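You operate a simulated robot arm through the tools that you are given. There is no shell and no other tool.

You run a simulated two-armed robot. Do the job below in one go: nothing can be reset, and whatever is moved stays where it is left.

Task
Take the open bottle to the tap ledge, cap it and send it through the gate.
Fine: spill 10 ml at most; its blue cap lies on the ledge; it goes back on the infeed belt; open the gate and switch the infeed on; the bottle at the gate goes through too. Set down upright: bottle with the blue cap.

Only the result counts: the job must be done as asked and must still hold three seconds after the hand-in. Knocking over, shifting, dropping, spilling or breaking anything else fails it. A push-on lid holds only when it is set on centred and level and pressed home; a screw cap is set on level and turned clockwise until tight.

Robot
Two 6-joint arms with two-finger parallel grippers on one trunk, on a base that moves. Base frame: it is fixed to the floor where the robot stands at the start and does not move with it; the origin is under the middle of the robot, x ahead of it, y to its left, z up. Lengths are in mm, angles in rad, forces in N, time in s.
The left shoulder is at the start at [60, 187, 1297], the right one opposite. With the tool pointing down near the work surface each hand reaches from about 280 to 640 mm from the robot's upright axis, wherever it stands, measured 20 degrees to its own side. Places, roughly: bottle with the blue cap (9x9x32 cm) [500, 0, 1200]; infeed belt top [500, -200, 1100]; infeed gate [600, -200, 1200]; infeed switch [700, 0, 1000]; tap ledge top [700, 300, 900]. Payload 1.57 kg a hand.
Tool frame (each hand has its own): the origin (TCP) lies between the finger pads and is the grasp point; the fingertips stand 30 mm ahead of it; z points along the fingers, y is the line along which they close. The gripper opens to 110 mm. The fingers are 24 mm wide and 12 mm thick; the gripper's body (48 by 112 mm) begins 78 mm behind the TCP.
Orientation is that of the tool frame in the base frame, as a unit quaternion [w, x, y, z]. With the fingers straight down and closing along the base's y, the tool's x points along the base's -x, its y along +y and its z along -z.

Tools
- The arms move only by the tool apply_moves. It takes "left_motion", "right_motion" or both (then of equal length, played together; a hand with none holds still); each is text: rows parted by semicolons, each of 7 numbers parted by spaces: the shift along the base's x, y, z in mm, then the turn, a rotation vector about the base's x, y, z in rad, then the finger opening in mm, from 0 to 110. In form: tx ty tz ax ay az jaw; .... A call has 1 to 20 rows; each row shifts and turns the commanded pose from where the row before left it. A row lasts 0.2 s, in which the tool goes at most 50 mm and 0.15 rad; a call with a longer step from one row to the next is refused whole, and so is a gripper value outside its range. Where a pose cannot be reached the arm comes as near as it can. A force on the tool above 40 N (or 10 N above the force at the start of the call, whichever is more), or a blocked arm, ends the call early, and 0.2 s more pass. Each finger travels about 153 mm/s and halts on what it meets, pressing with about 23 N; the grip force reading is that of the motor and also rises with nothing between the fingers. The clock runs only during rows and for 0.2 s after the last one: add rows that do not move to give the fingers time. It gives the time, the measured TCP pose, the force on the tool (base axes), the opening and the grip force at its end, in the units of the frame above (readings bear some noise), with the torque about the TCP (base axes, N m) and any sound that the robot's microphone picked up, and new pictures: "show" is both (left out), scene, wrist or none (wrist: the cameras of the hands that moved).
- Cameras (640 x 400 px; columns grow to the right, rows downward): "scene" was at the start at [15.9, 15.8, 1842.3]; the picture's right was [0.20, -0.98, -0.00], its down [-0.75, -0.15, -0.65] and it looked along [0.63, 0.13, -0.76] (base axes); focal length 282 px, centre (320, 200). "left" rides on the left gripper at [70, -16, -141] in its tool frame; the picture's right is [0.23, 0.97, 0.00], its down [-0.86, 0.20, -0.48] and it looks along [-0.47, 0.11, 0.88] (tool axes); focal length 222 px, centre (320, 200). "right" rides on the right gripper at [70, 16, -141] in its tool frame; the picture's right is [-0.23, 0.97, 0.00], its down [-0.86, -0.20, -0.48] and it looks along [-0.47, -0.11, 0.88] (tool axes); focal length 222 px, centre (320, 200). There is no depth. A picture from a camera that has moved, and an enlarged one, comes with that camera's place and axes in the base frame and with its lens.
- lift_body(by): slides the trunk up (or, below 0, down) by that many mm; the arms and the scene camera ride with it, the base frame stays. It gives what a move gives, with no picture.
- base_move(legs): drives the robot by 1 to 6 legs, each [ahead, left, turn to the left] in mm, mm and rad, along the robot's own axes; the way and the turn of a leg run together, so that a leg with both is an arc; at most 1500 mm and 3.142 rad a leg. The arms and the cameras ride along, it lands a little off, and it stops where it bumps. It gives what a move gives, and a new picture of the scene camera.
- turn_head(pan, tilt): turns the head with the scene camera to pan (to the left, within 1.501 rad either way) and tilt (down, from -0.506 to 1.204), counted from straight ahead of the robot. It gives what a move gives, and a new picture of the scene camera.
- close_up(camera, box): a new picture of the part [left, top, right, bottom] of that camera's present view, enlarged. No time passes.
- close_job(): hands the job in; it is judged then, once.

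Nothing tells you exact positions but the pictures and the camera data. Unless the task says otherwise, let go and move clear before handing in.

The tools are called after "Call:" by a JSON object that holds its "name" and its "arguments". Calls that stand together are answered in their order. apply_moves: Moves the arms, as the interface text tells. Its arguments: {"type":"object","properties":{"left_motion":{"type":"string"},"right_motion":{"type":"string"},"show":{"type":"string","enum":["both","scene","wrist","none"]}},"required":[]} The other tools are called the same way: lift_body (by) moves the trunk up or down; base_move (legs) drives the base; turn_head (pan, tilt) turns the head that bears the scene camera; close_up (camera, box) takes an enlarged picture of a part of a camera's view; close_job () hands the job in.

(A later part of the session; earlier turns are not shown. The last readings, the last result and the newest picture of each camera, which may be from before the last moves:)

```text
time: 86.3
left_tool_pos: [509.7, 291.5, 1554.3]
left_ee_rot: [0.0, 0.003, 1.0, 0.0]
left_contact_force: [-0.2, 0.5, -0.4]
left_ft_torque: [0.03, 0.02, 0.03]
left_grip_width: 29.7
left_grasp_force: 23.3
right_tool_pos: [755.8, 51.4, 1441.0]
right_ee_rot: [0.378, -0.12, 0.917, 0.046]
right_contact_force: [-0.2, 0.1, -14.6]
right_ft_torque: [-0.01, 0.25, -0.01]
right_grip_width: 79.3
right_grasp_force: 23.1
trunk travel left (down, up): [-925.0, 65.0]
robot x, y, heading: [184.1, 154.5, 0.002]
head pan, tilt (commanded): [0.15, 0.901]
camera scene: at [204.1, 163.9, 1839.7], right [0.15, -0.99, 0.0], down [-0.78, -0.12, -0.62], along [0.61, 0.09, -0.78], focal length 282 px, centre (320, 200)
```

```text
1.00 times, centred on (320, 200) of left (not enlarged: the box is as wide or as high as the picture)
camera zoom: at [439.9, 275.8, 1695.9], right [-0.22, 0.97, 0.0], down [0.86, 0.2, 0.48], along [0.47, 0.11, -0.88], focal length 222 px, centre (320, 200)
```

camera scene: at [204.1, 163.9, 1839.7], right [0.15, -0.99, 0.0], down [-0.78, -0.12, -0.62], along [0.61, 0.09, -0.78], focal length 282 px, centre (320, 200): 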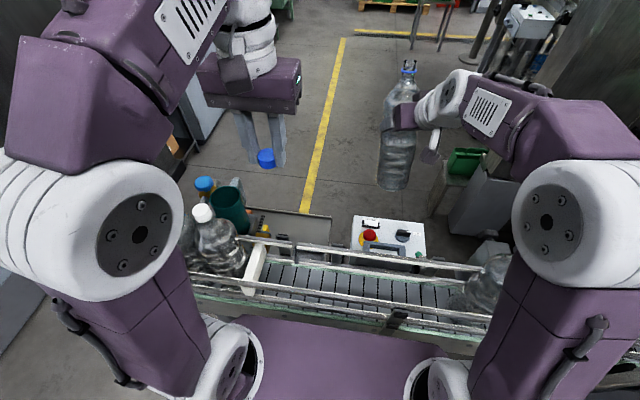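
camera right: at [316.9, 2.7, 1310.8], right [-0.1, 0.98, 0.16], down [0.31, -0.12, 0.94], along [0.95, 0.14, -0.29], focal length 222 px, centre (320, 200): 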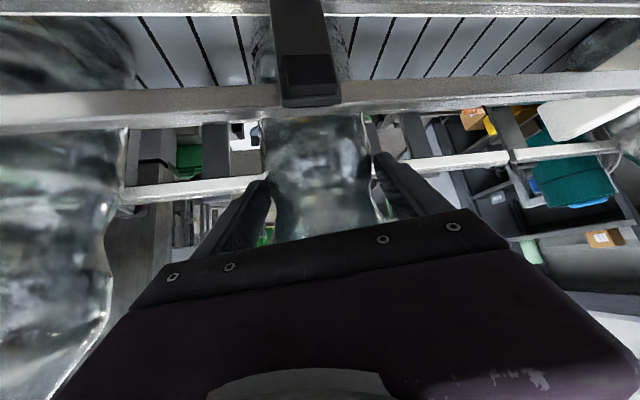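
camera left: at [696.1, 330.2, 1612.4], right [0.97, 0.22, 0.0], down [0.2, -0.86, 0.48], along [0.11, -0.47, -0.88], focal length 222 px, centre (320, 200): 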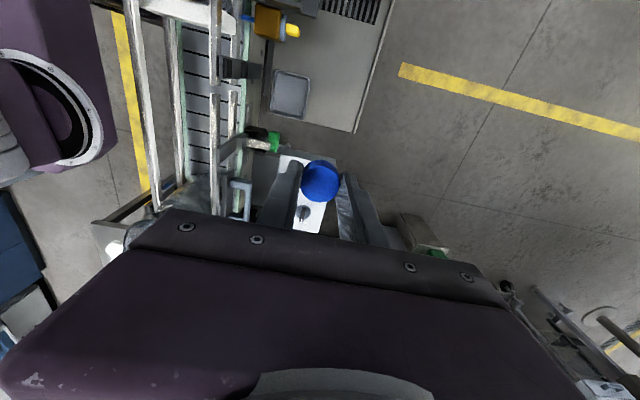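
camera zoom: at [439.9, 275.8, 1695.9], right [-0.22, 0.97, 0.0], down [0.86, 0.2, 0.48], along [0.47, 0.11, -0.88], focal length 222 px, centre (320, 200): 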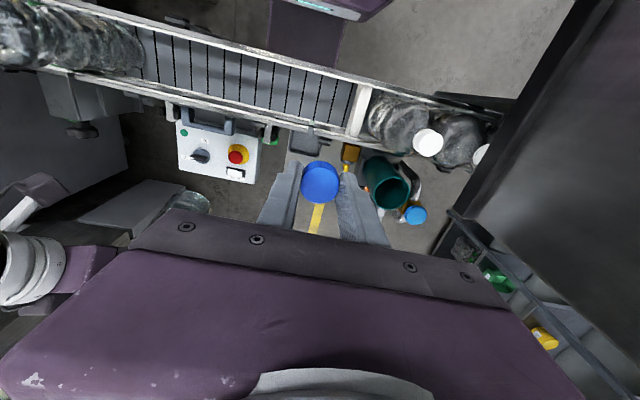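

The fingers have slipped into the waist groove, leaving the bottle leaning roughly 10° but well locked and far from spilling. I lower it about 100 mm gently first, then will swing it left over the ledge with the hand turned so its wrist stays clear of the far rail.

Call:
{"name": "apply_moves", "arguments": {"right_motion": "0 0 -6 0 0 0 60; 0 0 -12 0 0 0 60; 0 0 -14 0 0 0 60; 0 0 -14 0 0 0 60; 0 0 -14 0 0 0 60; 0 0 -14 0 0 0 60; 0 0 -14 0 0 0 60; 0 0 -8 0 0 0 60; 0 0 -4 0 0 0 60; 0 0 0 0 0 0 60", "show": "scene"}}

Call:
{"name": "close_up", "arguments": {"camera": "scene", "box": [350, 70, 490, 230]}}

```text
time: 88.5
left_tool_pos: [508.6, 291.8, 1554.3]
left_ee_rot: [0.0, 0.002, 1.0, 0.0]
left_contact_force: [-0.8, 0.3, 0.1]
left_ft_torque: [0.0, -0.01, 0.01]
left_grip_width: 29.2
left_grasp_force: 22.6
right_tool_pos: [756.5, 53.0, 1341.4]
right_ee_rot: [0.378, -0.12, 0.917, 0.046]
right_contact_force: [0.8, -1.2, -13.8]
right_ft_torque: [-0.04, 0.28, -0.01]
right_grip_width: 79.2
right_grasp_force: 22.9
trunk travel left (down, up): [-925.0, 65.0]
robot x, y, heading: [185.4, 153.6, 0.003]
head pan, tilt (commanded): [0.15, 0.901]
camera scene: at [203.5, 163.7, 1839.7], right [0.15, -0.99, 0.0], down [-0.78, -0.12, -0.62], along [0.61, 0.09, -0.78], focal length 282 px, centre (320, 200)
```

scene: 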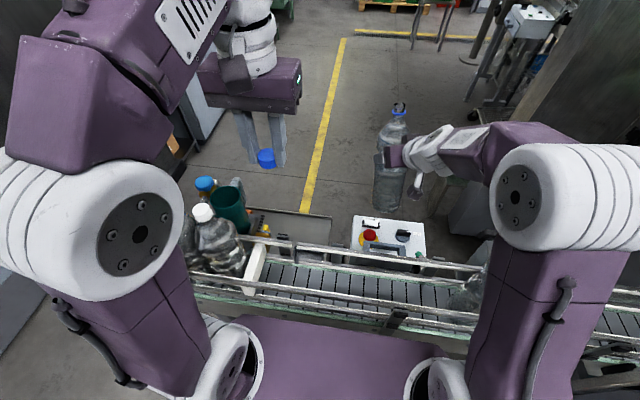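

```text
2.50 times, centred on (420, 150) of scene
camera zoom: at [203.5, 163.7, 1839.7], right [0.15, -0.99, 0.0], down [-0.78, -0.12, -0.62], along [0.61, 0.09, -0.78], focal length 704 px, centre (70, 325)
```

zoom: 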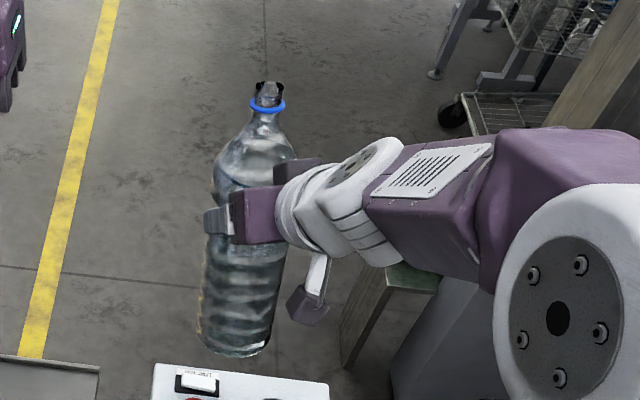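

Now I swing the bottle left over the ledge at constant height while yawing the hand to about 60°.

Call:
{"name": "apply_moves", "arguments": {"right_motion": "0.4 6 0 0 0 0.0218 60; 0.8 12 0 0 0 0.0436 60; 0.8 12 0 0 0 0.0436 60; 0.8 12 0 0 0 0.0436 60; 0.8 12 0 0 0 0.0436 60; 0.8 12 0 0 0 0.0436 60; 0.8 12 0 0 0 0.0436 60; 0.8 12 0 0 0 0.0436 60; 0.8 12 0 0 0 0.0436 60; 0.8 12 0 0 0 0.0436 60; 0.8 12 0 0 0 0.0436 60; 0.8 12 0 0 0 0.0436 60; 0.8 12 0 0 0 0.0436 60; 0.8 12 0 0 0 0.0436 60; 0.8 12 0 0 0 0.0436 60; 0.8 12 0 0 0 0.0436 60; 0.8 12 0 0 0 0.0436 60; 0.8 12 0 0 0 0.0436 60; 0.4 6 0 0 0 0.0218 60; 0 0 0 0 0 0 60", "show": "both"}}

Call:
{"name": "close_up", "arguments": {"camera": "scene", "box": [230, 80, 430, 260]}}

```text
time: 92.7
left_tool_pos: [507.9, 291.6, 1554.3]
left_ee_rot: [-0.001, 0.002, 1.0, 0.001]
left_contact_force: [0.3, -0.4, 0.4]
left_ft_torque: [0.02, -0.01, 0.04]
left_grip_width: 29.6
left_grasp_force: 23.3
right_tool_pos: [768.9, 269.7, 1340.4]
right_ee_rot: [0.331, -0.461, 0.802, 0.187]
right_contact_force: [0.1, 0.8, -13.5]
right_ft_torque: [-0.24, 0.13, -0.02]
right_grip_width: 79.3
right_grasp_force: 23.6
trunk travel left (down, up): [-925.0, 65.0]
robot x, y, heading: [186.6, 150.7, -0.003]
head pan, tilt (commanded): [0.15, 0.901]
camera scene: at [203.1, 164.7, 1839.7], right [0.15, -0.99, 0.0], down [-0.78, -0.12, -0.62], along [0.61, 0.09, -0.78], focal length 282 px, centre (320, 200)
camera right: at [680.3, 147.7, 1391.1], right [-0.76, 0.63, 0.16], down [0.3, 0.13, 0.94], along [0.57, 0.76, -0.29], focal length 222 px, centre (320, 200)
```

scene: 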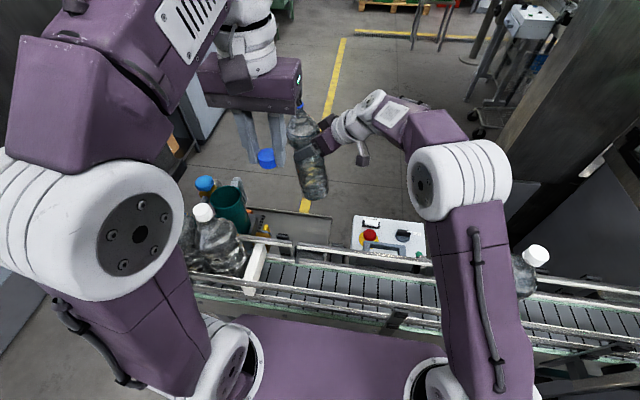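
right: 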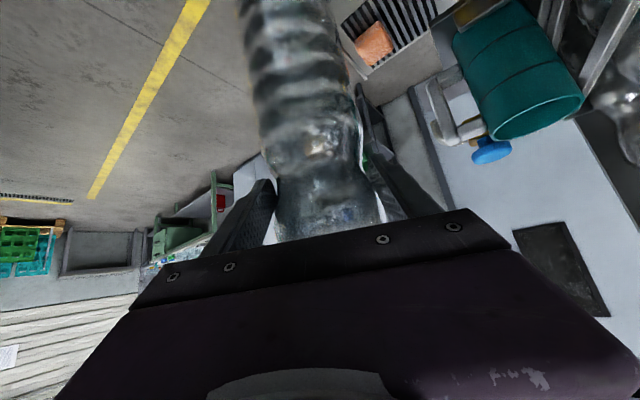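

```text
2.22 times, centred on (330, 170) of scene
camera zoom: at [203.1, 164.7, 1839.7], right [0.15, -0.99, 0.0], down [-0.78, -0.12, -0.62], along [0.61, 0.09, -0.78], focal length 626 px, centre (298, 267)
```

zoom: 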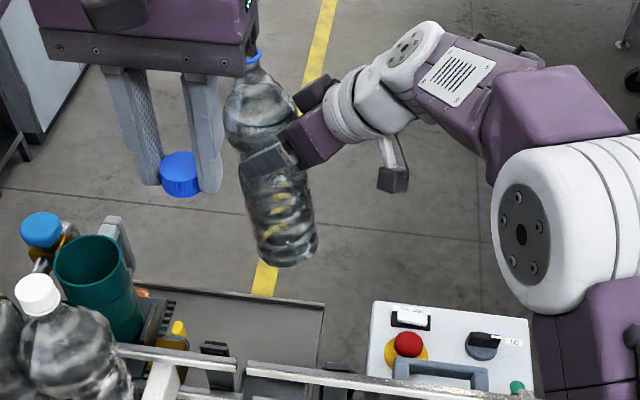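

The bottle hangs over the ledge, leaning somewhat but stable. I lower it with a small shift so the base lands well inside the ledge.

Call:
{"name": "apply_moves", "arguments": {"right_motion": "-0.5 1 -7 0 0 0 60; -0.7 1 -14 0 0 0 60; -0.7 1 -16 0 0 0 60; -0.7 1 -16 0 0 0 60; -0.7 1 -16 0 0 0 60; -0.7 1 -16 0 0 0 60; -0.7 1 -16 0 0 0 60; -0.7 1 -16 0 0 0 60; -0.7 1 -16 0 0 0 60; -0.7 1 -16 0 0 0 60; -0.7 1 -16 0 0 0 60; -0.7 1 -16 0 0 0 60; -0.7 1 -16 0 0 0 60; -0.7 1 -14 0 0 0 60; -0.7 1 -8 0 0 0 60; 0 0 0 0 0 0 60", "show": "both"}}

Call:
{"name": "close_up", "arguments": {"camera": "scene", "box": [210, 120, 410, 260]}}

```text
time: 96.1
left_tool_pos: [505.4, 288.4, 1555.5]
left_ee_rot: [0.002, 0.003, 1.0, 0.001]
left_contact_force: [-0.3, 0.0, -0.5]
left_ft_torque: [0.01, 0.01, 0.02]
left_grip_width: 29.3
left_grasp_force: 23.7
right_tool_pos: [758.9, 280.8, 1127.1]
right_ee_rot: [0.336, -0.461, 0.799, 0.187]
right_contact_force: [4.3, -7.3, 13.8]
right_ft_torque: [-0.47, -1.24, -0.17]
right_grip_width: 76.4
right_grasp_force: 22.8
trunk travel left (down, up): [-925.0, 65.0]
robot x, y, heading: [182.9, 153.0, -0.005]
head pan, tilt (commanded): [0.15, 0.901]
camera scene: at [199.0, 161.2, 1840.2], right [0.15, -0.99, 0.0], down [-0.77, -0.12, -0.62], along [0.61, 0.09, -0.78], focal length 282 px, centre (320, 200)
camera right: at [669.3, 160.1, 1175.9], right [-0.76, 0.63, 0.15], down [0.3, 0.13, 0.95], along [0.58, 0.76, -0.29], focal length 222 px, centre (320, 200)
```

scene: 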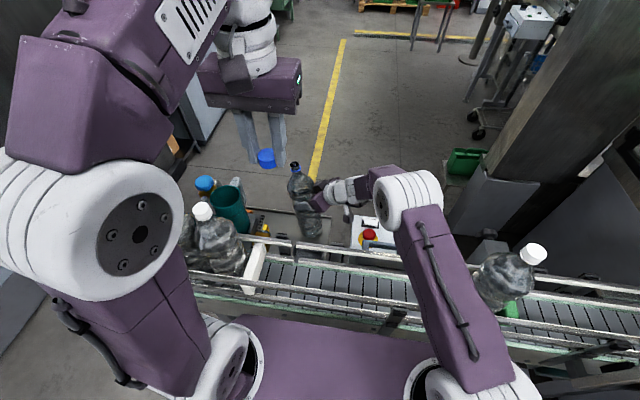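
right: 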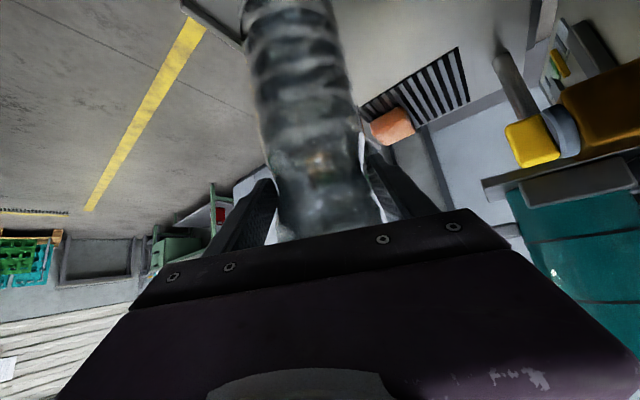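

```text
2.86 times, centred on (310, 190) of scene
camera zoom: at [199.0, 161.2, 1840.2], right [0.15, -0.99, 0.0], down [-0.77, -0.12, -0.62], along [0.61, 0.09, -0.78], focal length 805 px, centre (349, 229)
```

zoom: 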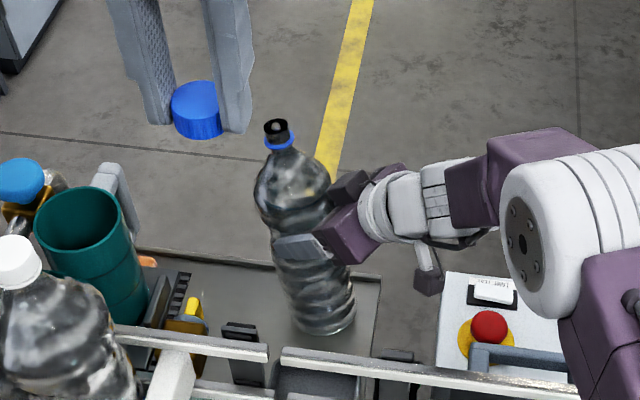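

The base touched the ledge with the bottle leaning about 11° forward. I lift a few millimetres and rotate the hand back by about 12° so the bottle becomes upright, then set it down again.

Call:
{"name": "apply_moves", "arguments": {"right_motion": "0 0 5 0 0 0 60; 0 0 6 0 0 0 60; 0 0 2 0.07 -0.016 0 60; 0 0 2 0.07 -0.016 0 60; 0 0 0 0.063 -0.016 0 60; 0 0 0 0 0 0 60; 0 0 0 0 0 0 60", "show": "both"}}

Call:
{"name": "close_up", "arguments": {"camera": "scene", "box": [210, 120, 410, 260]}}

```text
time: 97.7
left_tool_pos: [507.2, 292.1, 1555.9]
left_ee_rot: [0.0, 0.002, 1.0, 0.0]
left_contact_force: [-0.1, -0.1, 0.7]
left_ft_torque: [-0.03, 0.01, 0.03]
left_grip_width: 29.2
left_grasp_force: 22.9
right_tool_pos: [759.2, 283.1, 1137.4]
right_ee_rot: [0.395, -0.43, 0.77, 0.257]
right_contact_force: [0.9, -0.8, -14.3]
right_ft_torque: [-0.41, 0.22, 0.01]
right_grip_width: 75.2
right_grasp_force: 22.5
trunk travel left (down, up): [-925.0, 65.0]
robot x, y, heading: [188.5, 151.5, 0.003]
head pan, tilt (commanded): [0.15, 0.901]
camera scene: at [202.8, 164.8, 1839.7], right [0.15, -0.99, 0.0], down [-0.78, -0.12, -0.62], along [0.61, 0.09, -0.78], focal length 282 px, centre (320, 200)
camera right: at [668.1, 155.2, 1157.6], right [-0.77, 0.59, 0.24], down [0.26, -0.06, 0.96], along [0.58, 0.8, -0.11], focal length 222 px, centre (320, 200)
```

scene: 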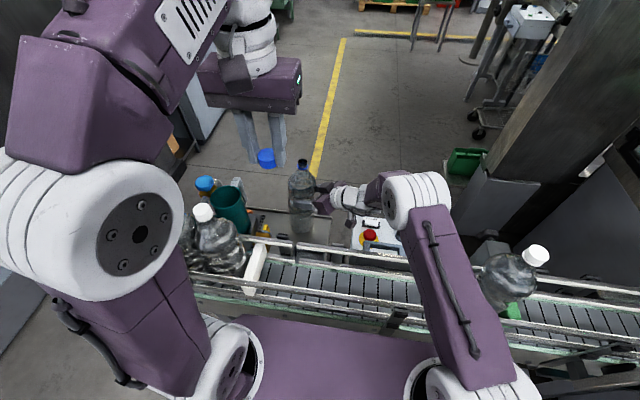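
right: 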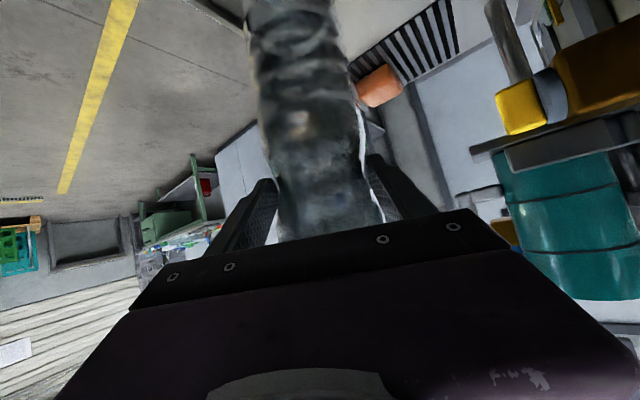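

```text
2.86 times, centred on (310, 190) of scene
camera zoom: at [202.8, 164.8, 1839.7], right [0.15, -0.99, 0.0], down [-0.78, -0.12, -0.62], along [0.61, 0.09, -0.78], focal length 805 px, centre (349, 229)
```

zoom: 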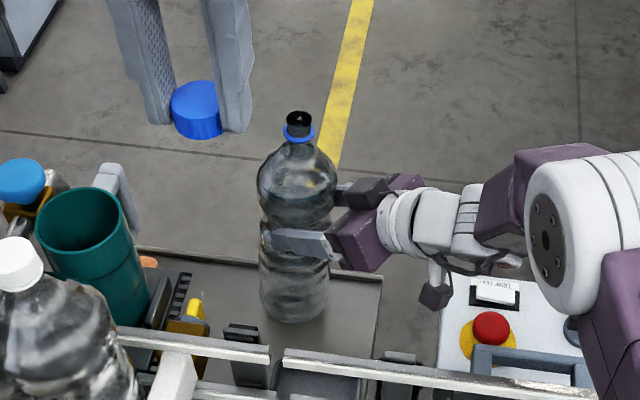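

The bottle is now close to upright, slightly over-corrected. I rotate back about 5° and then lower until it rests on the ledge.

Call:
{"name": "apply_moves", "arguments": {"right_motion": "0 0 0 -0.045 0.005 0 60; 0 0 0 -0.042 0.005 0 60; 0 0 -4 0 0 0 60; 0 0 -4 0 0 0 60; 0 0 0 0 0 0 60", "show": "wrist"}}

Call:
{"name": "close_up", "arguments": {"camera": "scene", "box": [210, 120, 410, 260]}}

```text
time: 98.9
left_tool_pos: [508.6, 291.0, 1554.9]
left_ee_rot: [0.0, 0.002, 1.0, 0.0]
left_contact_force: [0.2, 0.1, 0.1]
left_ft_torque: [-0.01, 0.0, 0.01]
left_grip_width: 29.6
left_grasp_force: 22.7
right_tool_pos: [759.3, 281.8, 1128.6]
right_ee_rot: [0.372, -0.446, 0.782, 0.225]
right_contact_force: [-0.4, -0.1, -14.5]
right_ft_torque: [-0.35, 0.2, -0.04]
right_grip_width: 75.2
right_grasp_force: 23.3
trunk travel left (down, up): [-925.0, 65.0]
robot x, y, heading: [184.9, 153.5, -0.002]
head pan, tilt (commanded): [0.15, 0.901]
camera right: at [668.8, 157.8, 1161.3], right [-0.77, 0.61, 0.2], down [0.27, 0.02, 0.96], along [0.58, 0.79, -0.18], focal length 222 px, centre (320, 200)
```

right: 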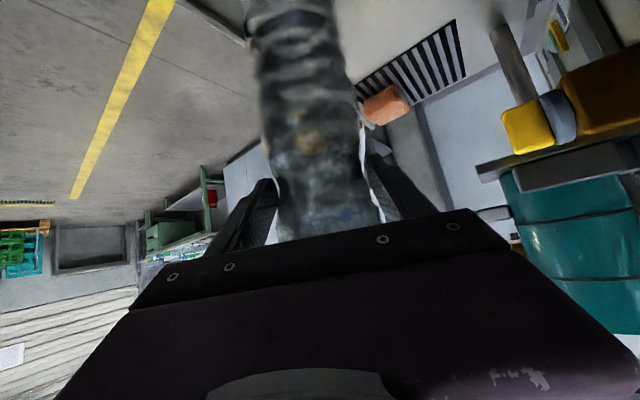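

```text
2.86 times, centred on (310, 190) of scene
camera zoom: at [203.0, 165.1, 1839.7], right [0.15, -0.99, 0.0], down [-0.78, -0.12, -0.62], along [0.61, 0.09, -0.78], focal length 805 px, centre (349, 229)
```

zoom: 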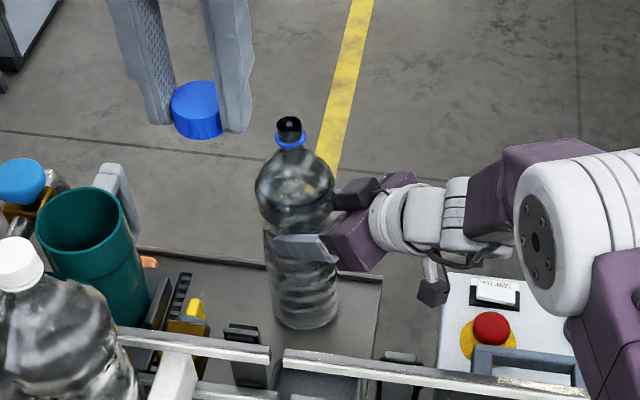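

The bottle is upright in the hand. I lower it in small steps onto the ledge.

Call:
{"name": "apply_moves", "arguments": {"right_motion": "0 0 -3 0 0 0 60; 0 0 -3 0 0 0 60; 0 0 -2 0 0 0 60; 0 0 0 0 0 0 60", "show": "none"}}

```text
time: 99.9
left_tool_pos: [508.3, 292.5, 1555.0]
left_ee_rot: [0.0, 0.002, 1.0, 0.0]
left_contact_force: [0.5, 0.8, -0.2]
left_ft_torque: [0.0, 0.01, 0.01]
left_grip_width: 29.7
left_grasp_force: 22.8
right_tool_pos: [759.7, 282.0, 1119.9]
right_ee_rot: [0.373, -0.444, 0.783, 0.224]
right_contact_force: [0.1, 0.2, -14.2]
right_ft_torque: [-0.36, 0.19, -0.02]
right_grip_width: 75.4
right_grasp_force: 22.9
trunk travel left (down, up): [-925.0, 65.0]
robot x, y, heading: [181.2, 155.0, -0.001]
head pan, tilt (commanded): [0.15, 0.901]
```

Call:
{"name": "apply_moves", "arguments": {"right_motion": "0 0 -3 0 0 0 60; 0 0 -3 0 0 0 60; 0 0 -2 0 0 0 60; 0 0 0 0 0 0 60", "show": "none"}}

```text
time: 100.9
left_tool_pos: [502.2, 288.9, 1555.9]
left_ee_rot: [0.002, 0.004, 1.0, 0.001]
left_contact_force: [-0.5, -0.5, -0.4]
left_ft_torque: [0.0, 0.03, -0.03]
left_grip_width: 29.4
left_grasp_force: 22.5
right_tool_pos: [757.3, 280.5, 1118.3]
right_ee_rot: [0.378, -0.444, 0.781, 0.224]
right_contact_force: [0.3, -5.2, 15.9]
right_ft_torque: [-0.4, -1.33, -0.21]
right_grip_width: 74.6
right_grasp_force: 23.0
trunk travel left (down, up): [-925.0, 65.0]
robot x, y, heading: [185.3, 149.8, 0.007]
head pan, tilt (commanded): [0.15, 0.901]
```

Contact with the ledge. I ease up 5 mm of the press and check the bottle before releasing.

Call:
{"name": "apply_moves", "arguments": {"right_motion": "0 0 3 0 0 0 60; 0 0 2.5 0 0 0 60; 0 0 0 0 0 0 60; 0 0 0 0 0 0 60", "show": "wrist"}}

Call:
{"name": "close_up", "arguments": {"camera": "scene", "box": [210, 120, 410, 260]}}

```text
time: 101.9
left_tool_pos: [506.4, 291.1, 1554.8]
left_ee_rot: [0.001, 0.003, 1.0, 0.001]
left_contact_force: [0.7, 0.1, -0.1]
left_ft_torque: [0.0, 0.0, 0.0]
left_grip_width: 29.4
left_grasp_force: 22.4
right_tool_pos: [757.3, 282.3, 1118.3]
right_ee_rot: [0.373, -0.445, 0.783, 0.225]
right_contact_force: [-0.6, -3.4, -6.2]
right_ft_torque: [-0.73, -0.17, -0.11]
right_grip_width: 74.2
right_grasp_force: 23.3
trunk travel left (down, up): [-925.0, 65.0]
robot x, y, heading: [186.9, 152.5, 0.004]
head pan, tilt (commanded): [0.15, 0.901]
camera right: at [667.1, 156.8, 1151.0], right [-0.77, 0.61, 0.2], down [0.27, 0.02, 0.96], along [0.58, 0.79, -0.18], focal length 222 px, centre (320, 200)
```

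right: 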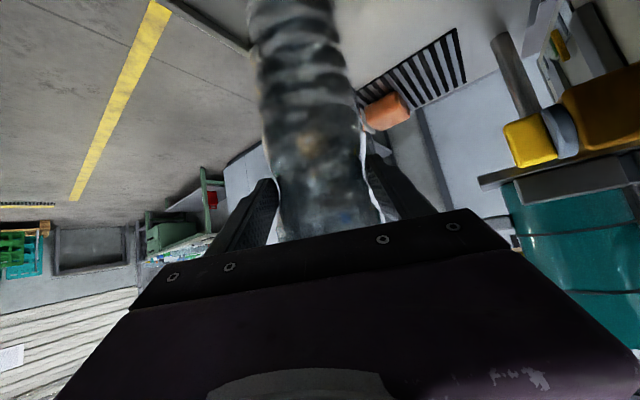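

```text
2.86 times, centred on (310, 190) of scene
camera zoom: at [201.4, 163.9, 1839.6], right [0.15, -0.99, 0.0], down [-0.78, -0.12, -0.62], along [0.61, 0.09, -0.78], focal length 805 px, centre (349, 229)
```

zoom: 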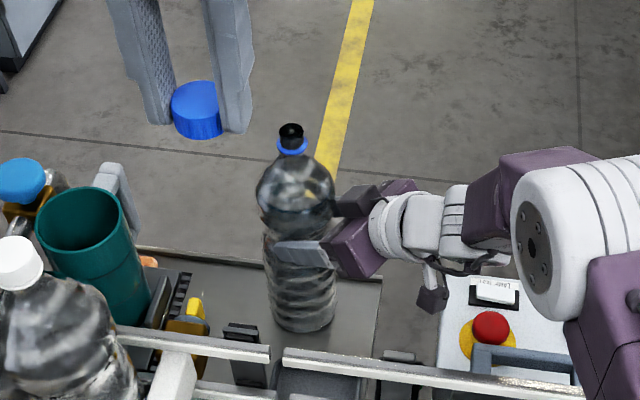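

Half the weight rests on the ledge and the bottle is within about 1° of upright. I let it down the last bit and open the fingers slowly.

Call:
{"name": "apply_moves", "arguments": {"right_motion": "0 0 -1 0 0 0 60; 0 0 0 0 0 0 78; 0 0 0 0 0 0 80; 0 0 0 0 0 0 84; 0 0 0 0 0 0 90; 0 0 0 0 0 0 100; 0 0 0 0 0 0 110; 0 0 0 0 0 0 110; 0 0 0 0 0 0 110", "show": "wrist"}}

Call:
{"name": "close_up", "arguments": {"camera": "scene", "box": [210, 120, 410, 260]}}

```text
time: 103.9
left_tool_pos: [506.9, 290.6, 1553.6]
left_ee_rot: [0.001, 0.003, 1.0, 0.0]
left_contact_force: [-0.2, 0.0, -0.5]
left_ft_torque: [0.0, 0.02, -0.05]
left_grip_width: 29.5
left_grasp_force: 23.2
right_tool_pos: [756.6, 283.3, 1119.3]
right_ee_rot: [0.373, -0.446, 0.782, 0.225]
right_contact_force: [0.9, 0.3, -0.7]
right_ft_torque: [0.0, -0.02, 0.02]
right_grip_width: 110.0
right_grasp_force: 0.1
trunk travel left (down, up): [-925.0, 65.0]
robot x, y, heading: [185.3, 155.7, -0.002]
head pan, tilt (commanded): [0.15, 0.901]
camera right: at [667.0, 157.3, 1151.1], right [-0.77, 0.61, 0.2], down [0.27, 0.02, 0.96], along [0.58, 0.79, -0.18], focal length 222 px, centre (320, 200)
```

right: 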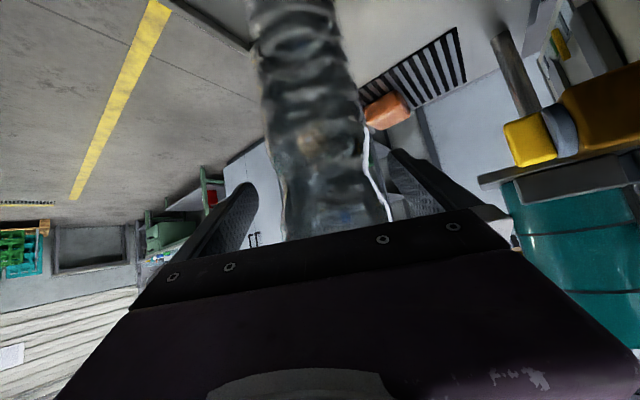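

```text
2.86 times, centred on (310, 190) of scene
camera zoom: at [200.3, 164.3, 1839.7], right [0.15, -0.99, 0.0], down [-0.77, -0.12, -0.62], along [0.61, 0.09, -0.78], focal length 805 px, centre (349, 229)
```

zoom: 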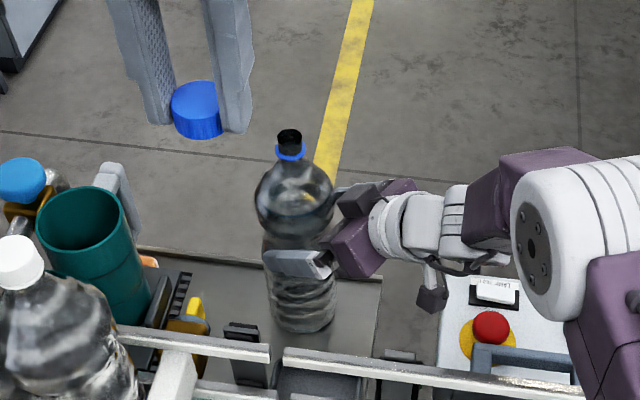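

The bottle stands upright on its own on the ledge at about [776, 314]. I advance the open fingers about 30 mm to centre them on it, then close again to hold it for capping.

Call:
{"name": "apply_moves", "arguments": {"right_motion": "5.3 8.5 0 0 0 0 110; 5.3 8.5 0 0 0 0 110; 5.3 8.5 0 0 0 0 110; 0 0 0 0 0 0 110", "show": "wrist"}}

Call:
{"name": "close_up", "arguments": {"camera": "scene", "box": [230, 130, 370, 250]}}

```text
time: 104.9
left_tool_pos: [507.0, 292.6, 1554.5]
left_ee_rot: [0.001, 0.001, 1.0, 0.0]
left_contact_force: [0.3, -0.4, -0.2]
left_ft_torque: [-0.03, -0.03, -0.02]
left_grip_width: 29.5
left_grasp_force: 23.1
right_tool_pos: [773.8, 308.5, 1118.6]
right_ee_rot: [0.374, -0.444, 0.783, 0.224]
right_contact_force: [0.1, 0.2, 1.0]
right_ft_torque: [0.03, -0.02, 0.01]
right_grip_width: 110.2
right_grasp_force: 0.1
trunk travel left (down, up): [-925.0, 65.0]
robot x, y, heading: [190.4, 153.4, -0.005]
head pan, tilt (commanded): [0.15, 0.901]
camera right: at [683.1, 182.7, 1151.1], right [-0.77, 0.61, 0.2], down [0.27, 0.02, 0.96], along [0.58, 0.79, -0.18], focal length 222 px, centre (320, 200)
```

right: 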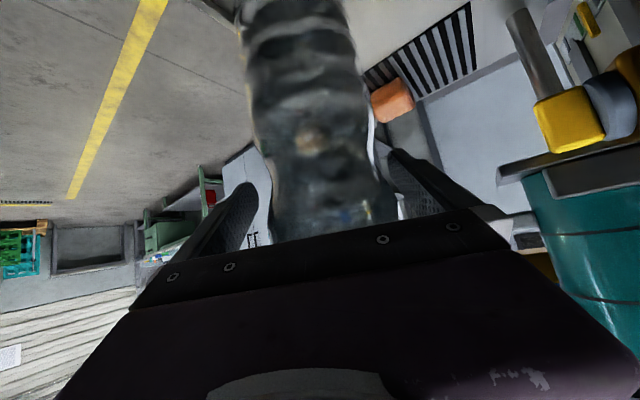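

```text
3.33 times, centred on (300, 190) of scene
camera zoom: at [200.3, 164.2, 1839.7], right [0.15, -0.99, 0.0], down [-0.77, -0.12, -0.62], along [0.61, 0.09, -0.78], focal length 939 px, centre (387, 233)
```

zoom: 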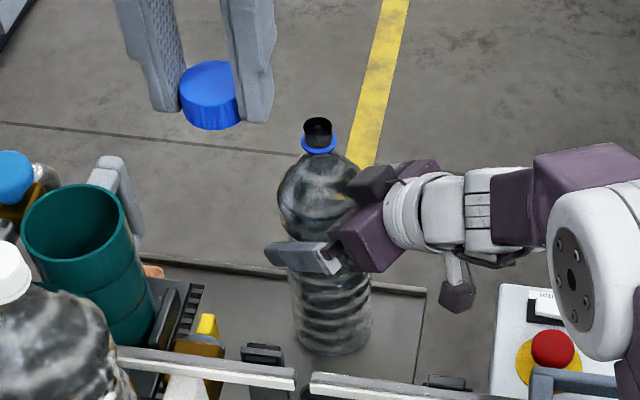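

The bottle sits slightly toward one finger, so I shift 4 mm to centre and close slowly.

Call:
{"name": "apply_moves", "arguments": {"right_motion": "-3.5 1.9 0 0 0 0 110; 0 0 0 0 0 0 100; 0 0 0 0 0 0 95; 0 0 0 0 0 0 91; 0 0 0 0 0 0 88; 0 0 0 0 0 0 84; 0 0 0 0 0 0 78; 0 0 0 0 0 0 70; 0 0 0 0 0 0 60; 0 0 0 0 0 0 60", "show": "wrist"}}

Call:
{"name": "close_up", "arguments": {"camera": "scene", "box": [230, 130, 370, 250]}}

```text
time: 107.1
left_tool_pos: [506.2, 292.3, 1555.5]
left_ee_rot: [0.001, 0.002, 1.0, 0.0]
left_contact_force: [0.3, 0.1, -0.7]
left_ft_torque: [0.03, -0.02, -0.01]
left_grip_width: 29.4
left_grasp_force: 22.7
right_tool_pos: [769.2, 309.6, 1118.4]
right_ee_rot: [0.374, -0.446, 0.782, 0.225]
right_contact_force: [-2.2, 1.2, -0.1]
right_ft_torque: [-0.01, 0.07, 0.02]
right_grip_width: 89.1
right_grasp_force: 23.4
trunk travel left (down, up): [-925.0, 65.0]
robot x, y, heading: [188.7, 151.6, 0.006]
head pan, tilt (commanded): [0.15, 0.901]
camera right: at [679.4, 184.7, 1151.3], right [-0.77, 0.61, 0.2], down [0.27, 0.02, 0.96], along [0.58, 0.79, -0.18], focal length 222 px, centre (320, 200)
```

right: 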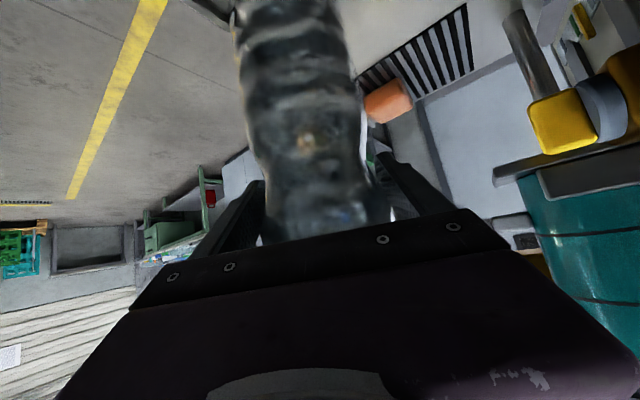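

```text
3.33 times, centred on (300, 190) of scene
camera zoom: at [199.9, 164.8, 1839.7], right [0.15, -0.99, 0.0], down [-0.77, -0.12, -0.62], along [0.61, 0.09, -0.78], focal length 939 px, centre (387, 233)
```

zoom: 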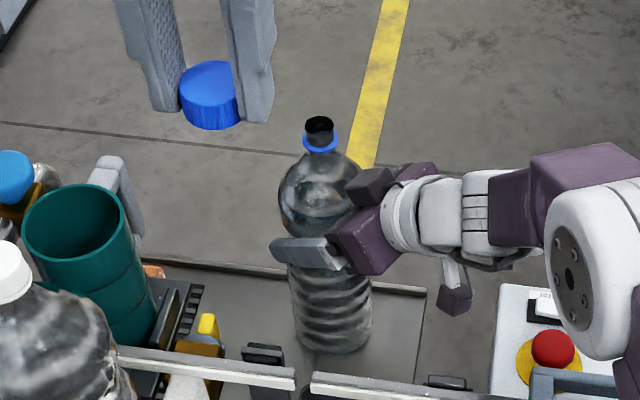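

Now the bottle is gripped on its full 89 mm diameter and stays upright. To bring the neck well within the left arm's reach I lift it a few millimetres, carry it 35 mm toward the robot, and set it back on the ledge.

Call:
{"name": "apply_moves", "arguments": {"right_motion": "0 0 3 0 0 0 60; 0 0 4 0 0 0 60; -6 0 0 0 0 0 60; -10 0 0 0 0 0 60; -10 0 0 0 0 0 60; -6 0 0 0 0 0 60; -3 0 0 0 0 0 60; 0 0 0 0 0 0 60; 0 0 0 0 0 0 60", "show": "wrist"}}

Call:
{"name": "close_up", "arguments": {"camera": "scene", "box": [230, 130, 370, 250]}}

```text
time: 109.1
left_tool_pos: [508.4, 291.8, 1553.3]
left_ee_rot: [0.001, 0.003, 1.0, 0.001]
left_contact_force: [0.2, -1.2, -0.2]
left_ft_torque: [0.02, 0.02, 0.01]
left_grip_width: 29.4
left_grasp_force: 22.5
right_tool_pos: [736.2, 311.6, 1124.9]
right_ee_rot: [0.372, -0.445, 0.783, 0.225]
right_contact_force: [0.6, 0.2, -13.8]
right_ft_torque: [0.01, -0.01, 0.0]
right_grip_width: 89.0
right_grasp_force: 22.7
trunk travel left (down, up): [-925.0, 65.0]
robot x, y, heading: [183.3, 151.9, 0.003]
head pan, tilt (commanded): [0.15, 0.901]
camera right: at [645.7, 185.2, 1157.4], right [-0.77, 0.61, 0.2], down [0.27, 0.02, 0.96], along [0.58, 0.79, -0.18], focal length 222 px, centre (320, 200)
```

right: 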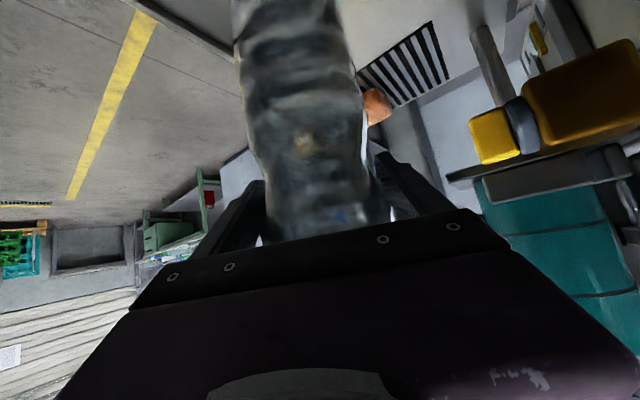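

```text
3.33 times, centred on (300, 190) of scene
camera zoom: at [203.0, 165.0, 1839.7], right [0.15, -0.99, 0.0], down [-0.78, -0.12, -0.62], along [0.61, 0.09, -0.78], focal length 939 px, centre (387, 233)
```

zoom: 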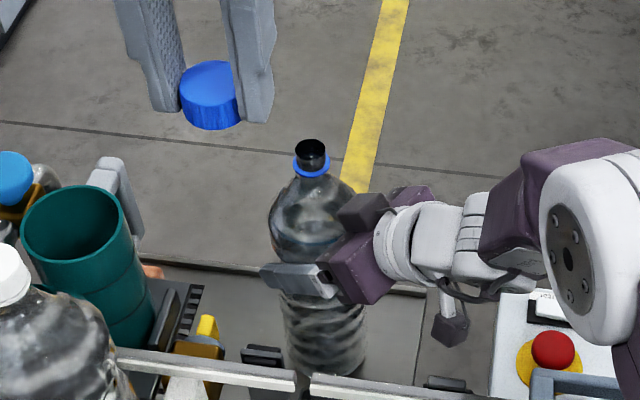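

It held perfectly with no slip. I lower it back onto the ledge.

Call:
{"name": "apply_moves", "arguments": {"right_motion": "0 0 -3 0 0 0 60; 0 0 -2.5 0 0 0 60; 0 0 0 0 0 0 60", "show": "none"}}

```text
time: 109.9
left_tool_pos: [509.4, 292.9, 1554.3]
left_ee_rot: [0.0, 0.002, 1.0, 0.0]
left_contact_force: [0.5, -0.4, -0.6]
left_ft_torque: [-0.01, 0.01, -0.01]
left_grip_width: 29.3
left_grasp_force: 23.3
right_tool_pos: [736.7, 310.3, 1119.7]
right_ee_rot: [0.373, -0.445, 0.782, 0.226]
right_contact_force: [0.7, -0.3, -14.1]
right_ft_torque: [0.01, -0.02, 0.01]
right_grip_width: 88.6
right_grasp_force: 22.5
trunk travel left (down, up): [-925.0, 65.0]
robot x, y, heading: [190.6, 154.6, 0.004]
head pan, tilt (commanded): [0.15, 0.901]
```

Call:
{"name": "apply_moves", "arguments": {"right_motion": "0 0 -1.5 0 0 0 60; 0 0 -1.5 0 0 0 60; 0 0 0 0 0 0 60", "show": "none"}}

```text
time: 110.7
left_tool_pos: [506.2, 292.7, 1555.2]
left_ee_rot: [0.001, 0.002, 1.0, 0.0]
left_contact_force: [0.1, 0.5, 0.1]
left_ft_torque: [0.02, 0.01, 0.01]
left_grip_width: 29.6
left_grasp_force: 23.3
right_tool_pos: [736.0, 311.7, 1118.0]
right_ee_rot: [0.375, -0.445, 0.782, 0.225]
right_contact_force: [-0.4, 1.9, -1.9]
right_ft_torque: [-0.12, 0.08, 0.01]
right_grip_width: 89.2
right_grasp_force: 23.3
trunk travel left (down, up): [-925.0, 65.0]
robot x, y, heading: [184.8, 149.7, -0.003]
head pan, tilt (commanded): [0.15, 0.901]
```

The bottle rests on the ledge, held by the right hand. Now I bring the left hand with the cap to a point above the neck, about 60 mm high, to check alignment.

Call:
{"name": "apply_moves", "arguments": {"left_motion": "29 3 -26 0 0 0 22; 29 3 -26 0 0 0 22; 29 3 -26 0 0 0 22; 29 3 -27 0 0 0 22; 29 3 -27 0 0 0 22; 29 3 -27 0 0 0 22; 29 3 -27 0 0 0 22; 29 3 -27 0 0 0 22; 0 0 0 0 0 0 22", "show": "both"}}

Call:
{"name": "close_up", "arguments": {"camera": "left", "box": [240, 110, 400, 230]}}

Call:
{"name": "close_up", "arguments": {"camera": "scene", "box": [230, 110, 370, 230]}}

```text
time: 112.7
left_tool_pos: [737.7, 317.1, 1341.5]
left_ee_rot: [0.0, 0.003, 1.0, -0.001]
left_contact_force: [-0.5, 0.3, 0.1]
left_ft_torque: [0.03, 0.0, 0.02]
left_grip_width: 29.4
left_grasp_force: 22.7
right_tool_pos: [734.9, 310.1, 1116.8]
right_ee_rot: [0.373, -0.445, 0.783, 0.224]
right_contact_force: [-0.1, -0.2, -6.1]
right_ft_torque: [0.07, -0.33, -0.03]
right_grip_width: 87.2
right_grasp_force: 22.8
trunk travel left (down, up): [-925.0, 65.0]
robot x, y, heading: [187.5, 148.2, 0.0]
head pan, tilt (commanded): [0.15, 0.901]
camera scene: at [201.1, 164.8, 1839.6], right [0.15, -0.99, 0.0], down [-0.78, -0.12, -0.62], along [0.61, 0.09, -0.78], focal length 282 px, centre (320, 200)
camera left: at [668.7, 301.5, 1482.8], right [-0.22, 0.97, 0.0], down [0.86, 0.2, 0.48], along [0.47, 0.11, -0.88], focal length 222 px, centre (320, 200)
```

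scene: 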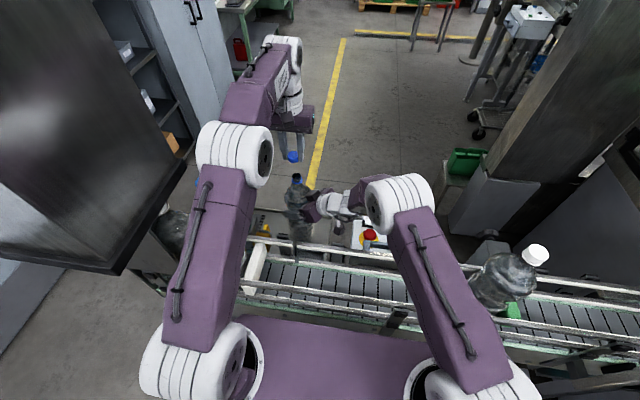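
left: 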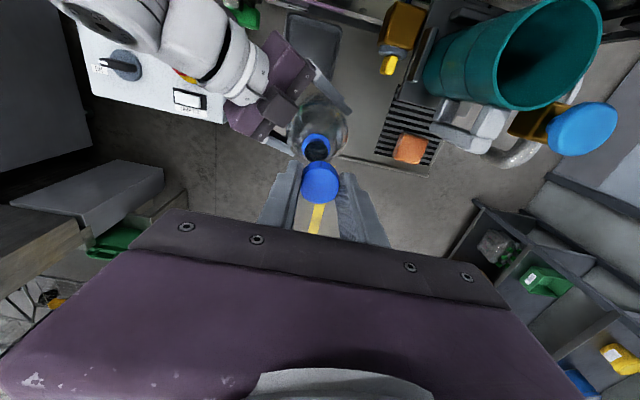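

```text
3.33 times, centred on (320, 170) of left
camera zoom: at [668.7, 301.5, 1482.8], right [-0.22, 0.97, 0.0], down [0.86, 0.2, 0.48], along [0.47, 0.11, -0.88], focal length 740 px, centre (320, 300)
```

zoom: 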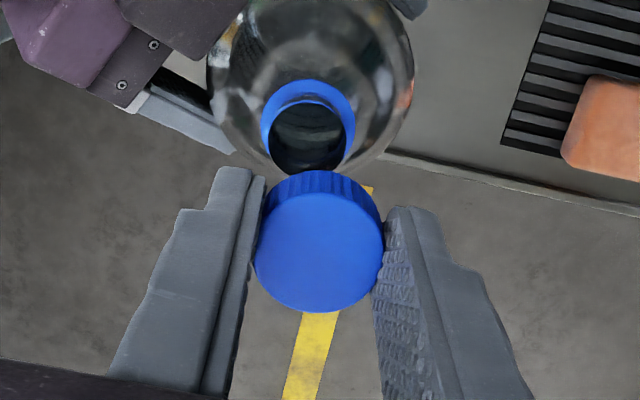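

```text
3.33 times, centred on (300, 170) of scene
camera zoom: at [201.1, 164.8, 1839.6], right [0.15, -0.99, 0.0], down [-0.78, -0.12, -0.62], along [0.61, 0.09, -0.78], focal length 939 px, centre (387, 300)
```

zoom: 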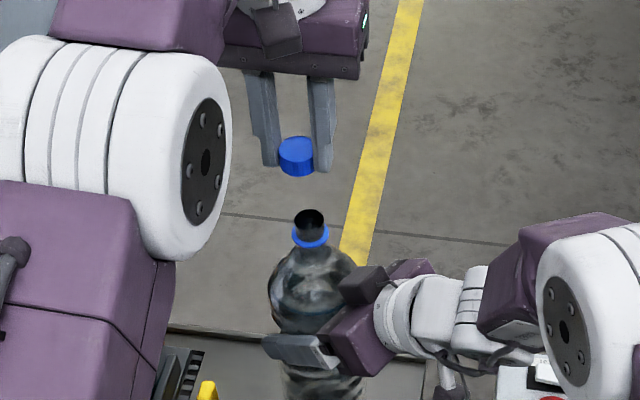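

The neck and cap are both clearly visible from the left wrist camera; the neck seems about 2 mm toward the robot and 3 mm to the right of the cap. I zoom further to measure precisely.

Call:
{"name": "close_up", "arguments": {"camera": "left", "box": [290, 125, 350, 165]}}

Call:
{"name": "close_up", "arguments": {"camera": "left", "box": [290, 155, 350, 210]}}

```text
10.00 times, centred on (320, 145) of left
camera zoom: at [668.7, 301.5, 1482.8], right [-0.22, 0.97, 0.0], down [0.86, 0.2, 0.48], along [0.47, 0.11, -0.88], focal length 2221 px, centre (320, 750)
```

zoom: 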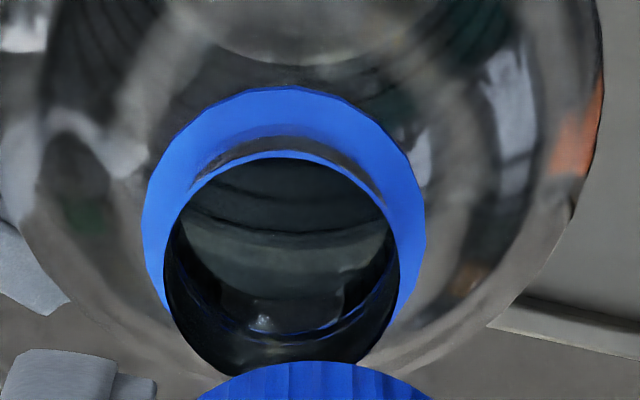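

```text
7.27 times, centred on (320, 182) of left
camera zoom: at [668.7, 301.5, 1482.8], right [-0.22, 0.97, 0.0], down [0.86, 0.2, 0.48], along [0.47, 0.11, -0.88], focal length 1615 px, centre (320, 327)
```

zoom: 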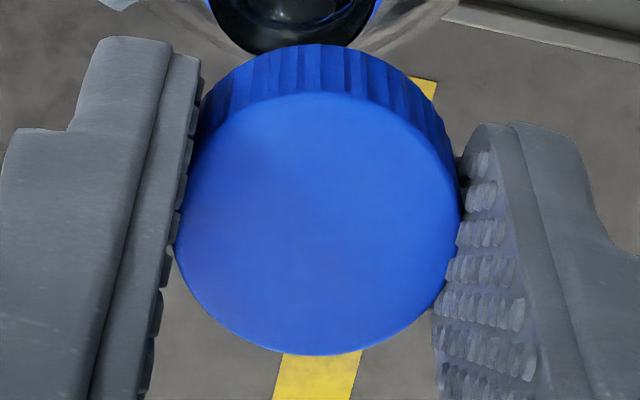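

Depth uncertainty limits the fore-aft reading, so I rotate the left hand 90° counter-clockwise above the neck. That lets me measure the other direction cleanly and also preloads the wrist for clockwise tightening.

Call:
{"name": "apply_moves", "arguments": {"left_motion": "0 0 0 0 0 0.1428 22; 0 0 0 0 0 0.1428 22; 0 0 0 0 0 0.1428 22; 0 0 0 0 0 0.1428 22; 0 0 0 0 0 0.1428 22; 0 0 0 0 0 0.1428 22; 0 0 0 0 0 0.1428 22; 0 0 0 0 0 0.1428 22; 0 0 0 0 0 0.1428 22; 0 0 0 0 0 0.1428 22; 0 0 0 0 0 0.1428 22; 0 0 0 0 0 0 22", "show": "wrist"}}

Call:
{"name": "close_up", "arguments": {"camera": "left", "box": [290, 125, 350, 165]}}

Call:
{"name": "close_up", "arguments": {"camera": "left", "box": [290, 155, 350, 210]}}

```text
time: 115.3
left_tool_pos: [738.7, 315.0, 1341.5]
left_ee_rot: [0.0, -0.706, 0.708, 0.001]
left_contact_force: [-0.4, 0.1, -0.1]
left_ft_torque: [0.03, -0.02, 0.0]
left_grip_width: 29.7
left_grasp_force: 22.6
right_tool_pos: [736.0, 310.4, 1116.5]
right_ee_rot: [0.372, -0.446, 0.782, 0.226]
right_contact_force: [-0.6, -0.4, -11.6]
right_ft_torque: [-0.06, 0.03, -0.05]
right_grip_width: 87.0
right_grasp_force: 23.0
trunk travel left (down, up): [-925.0, 65.0]
robot x, y, heading: [184.5, 151.3, 0.005]
head pan, tilt (commanded): [0.15, 0.901]
camera left: at [756.3, 246.4, 1482.7], right [-0.97, -0.22, 0.0], down [-0.2, 0.85, 0.48], along [-0.11, 0.47, -0.88], focal length 222 px, centre (320, 200)
```

left: 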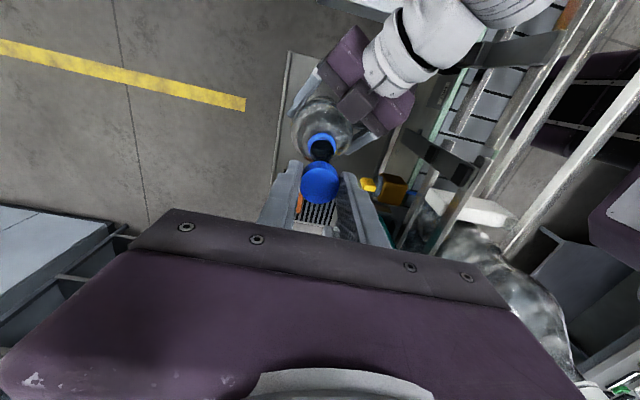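

```text
10.00 times, centred on (320, 145) of left
camera zoom: at [756.3, 246.4, 1482.7], right [-0.97, -0.22, 0.0], down [-0.2, 0.85, 0.48], along [-0.11, 0.47, -0.88], focal length 2221 px, centre (320, 750)
```

zoom: 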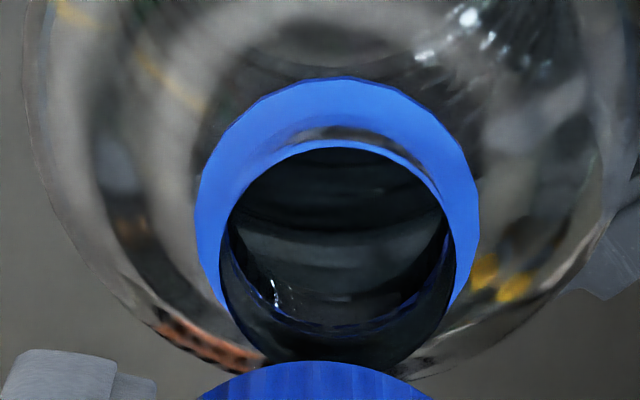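

```text
7.27 times, centred on (320, 182) of left
camera zoom: at [756.3, 246.4, 1482.7], right [-0.97, -0.22, 0.0], down [-0.2, 0.85, 0.48], along [-0.11, 0.47, -0.88], focal length 1615 px, centre (320, 327)
```

zoom: 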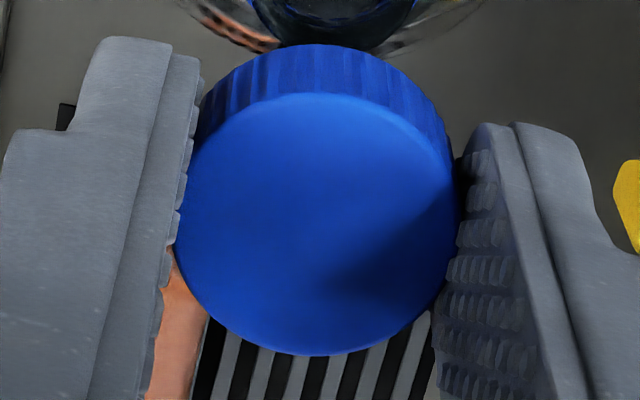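

Measured: the neck is about 1.7 mm in −x and 4.1 mm in −y from the left tool axis, and the cap sits about 2 mm off-axis in the grip. I correct for both and descend to about 12 mm above the neck.

Call:
{"name": "apply_moves", "arguments": {"left_motion": "-1.7 -2.1 0 0 0 0 22; 0 0 -15 0 0 0 22; 0 0 -15 0 0 0 22; 0 0 -12 0 0 0 22; 0 0 -10 0 0 0 22; 0 0 0 0 0 0 22", "show": "wrist"}}

Call:
{"name": "close_up", "arguments": {"camera": "scene", "box": [265, 130, 345, 200]}}

Call:
{"name": "close_up", "arguments": {"camera": "left", "box": [280, 140, 360, 210]}}

```text
time: 116.7
left_tool_pos: [737.7, 313.4, 1289.2]
left_ee_rot: [0.0, -0.705, 0.709, 0.001]
left_contact_force: [0.1, -0.9, -0.2]
left_ft_torque: [0.05, 0.02, 0.0]
left_grip_width: 29.6
left_grasp_force: 23.0
right_tool_pos: [736.6, 310.3, 1116.1]
right_ee_rot: [0.373, -0.445, 0.783, 0.224]
right_contact_force: [-0.1, -1.3, -12.3]
right_ft_torque: [-0.04, -0.07, -0.02]
right_grip_width: 87.1
right_grasp_force: 23.2
trunk travel left (down, up): [-925.0, 65.0]
robot x, y, heading: [188.7, 150.8, -0.001]
head pan, tilt (commanded): [0.15, 0.901]
camera left: at [754.4, 244.4, 1430.0], right [-0.97, -0.22, 0.0], down [-0.19, 0.86, 0.48], along [-0.11, 0.47, -0.88], focal length 222 px, centre (320, 200)
```

left: 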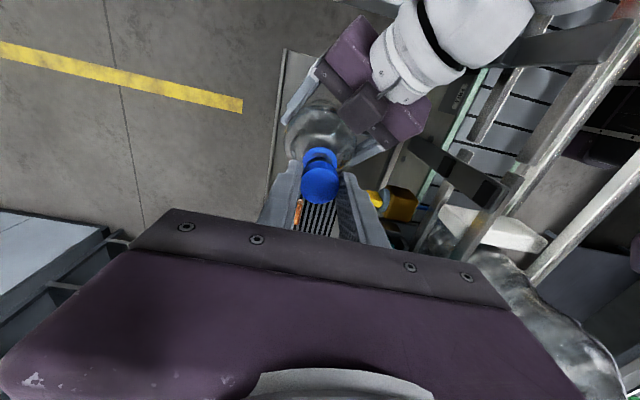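

```text
5.71 times, centred on (305, 165) of scene
camera zoom: at [202.6, 164.9, 1839.7], right [0.15, -0.99, 0.0], down [-0.78, -0.12, -0.62], along [0.61, 0.09, -0.78], focal length 1610 px, centre (406, 400)
```

zoom: 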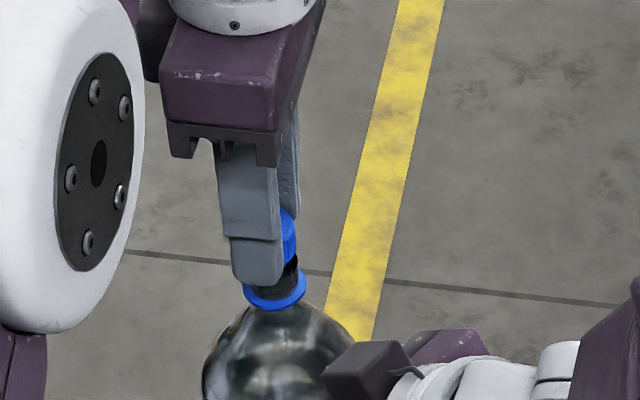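

```text
5.71 times, centred on (320, 175) of left
camera zoom: at [754.4, 244.4, 1430.0], right [-0.97, -0.22, 0.0], down [-0.19, 0.86, 0.48], along [-0.11, 0.47, -0.88], focal length 1269 px, centre (320, 343)
```

zoom: 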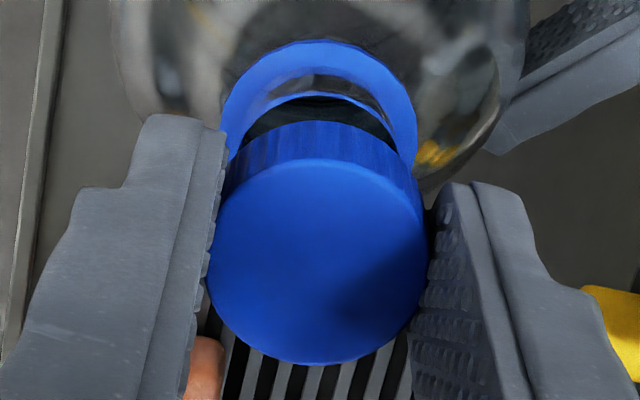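

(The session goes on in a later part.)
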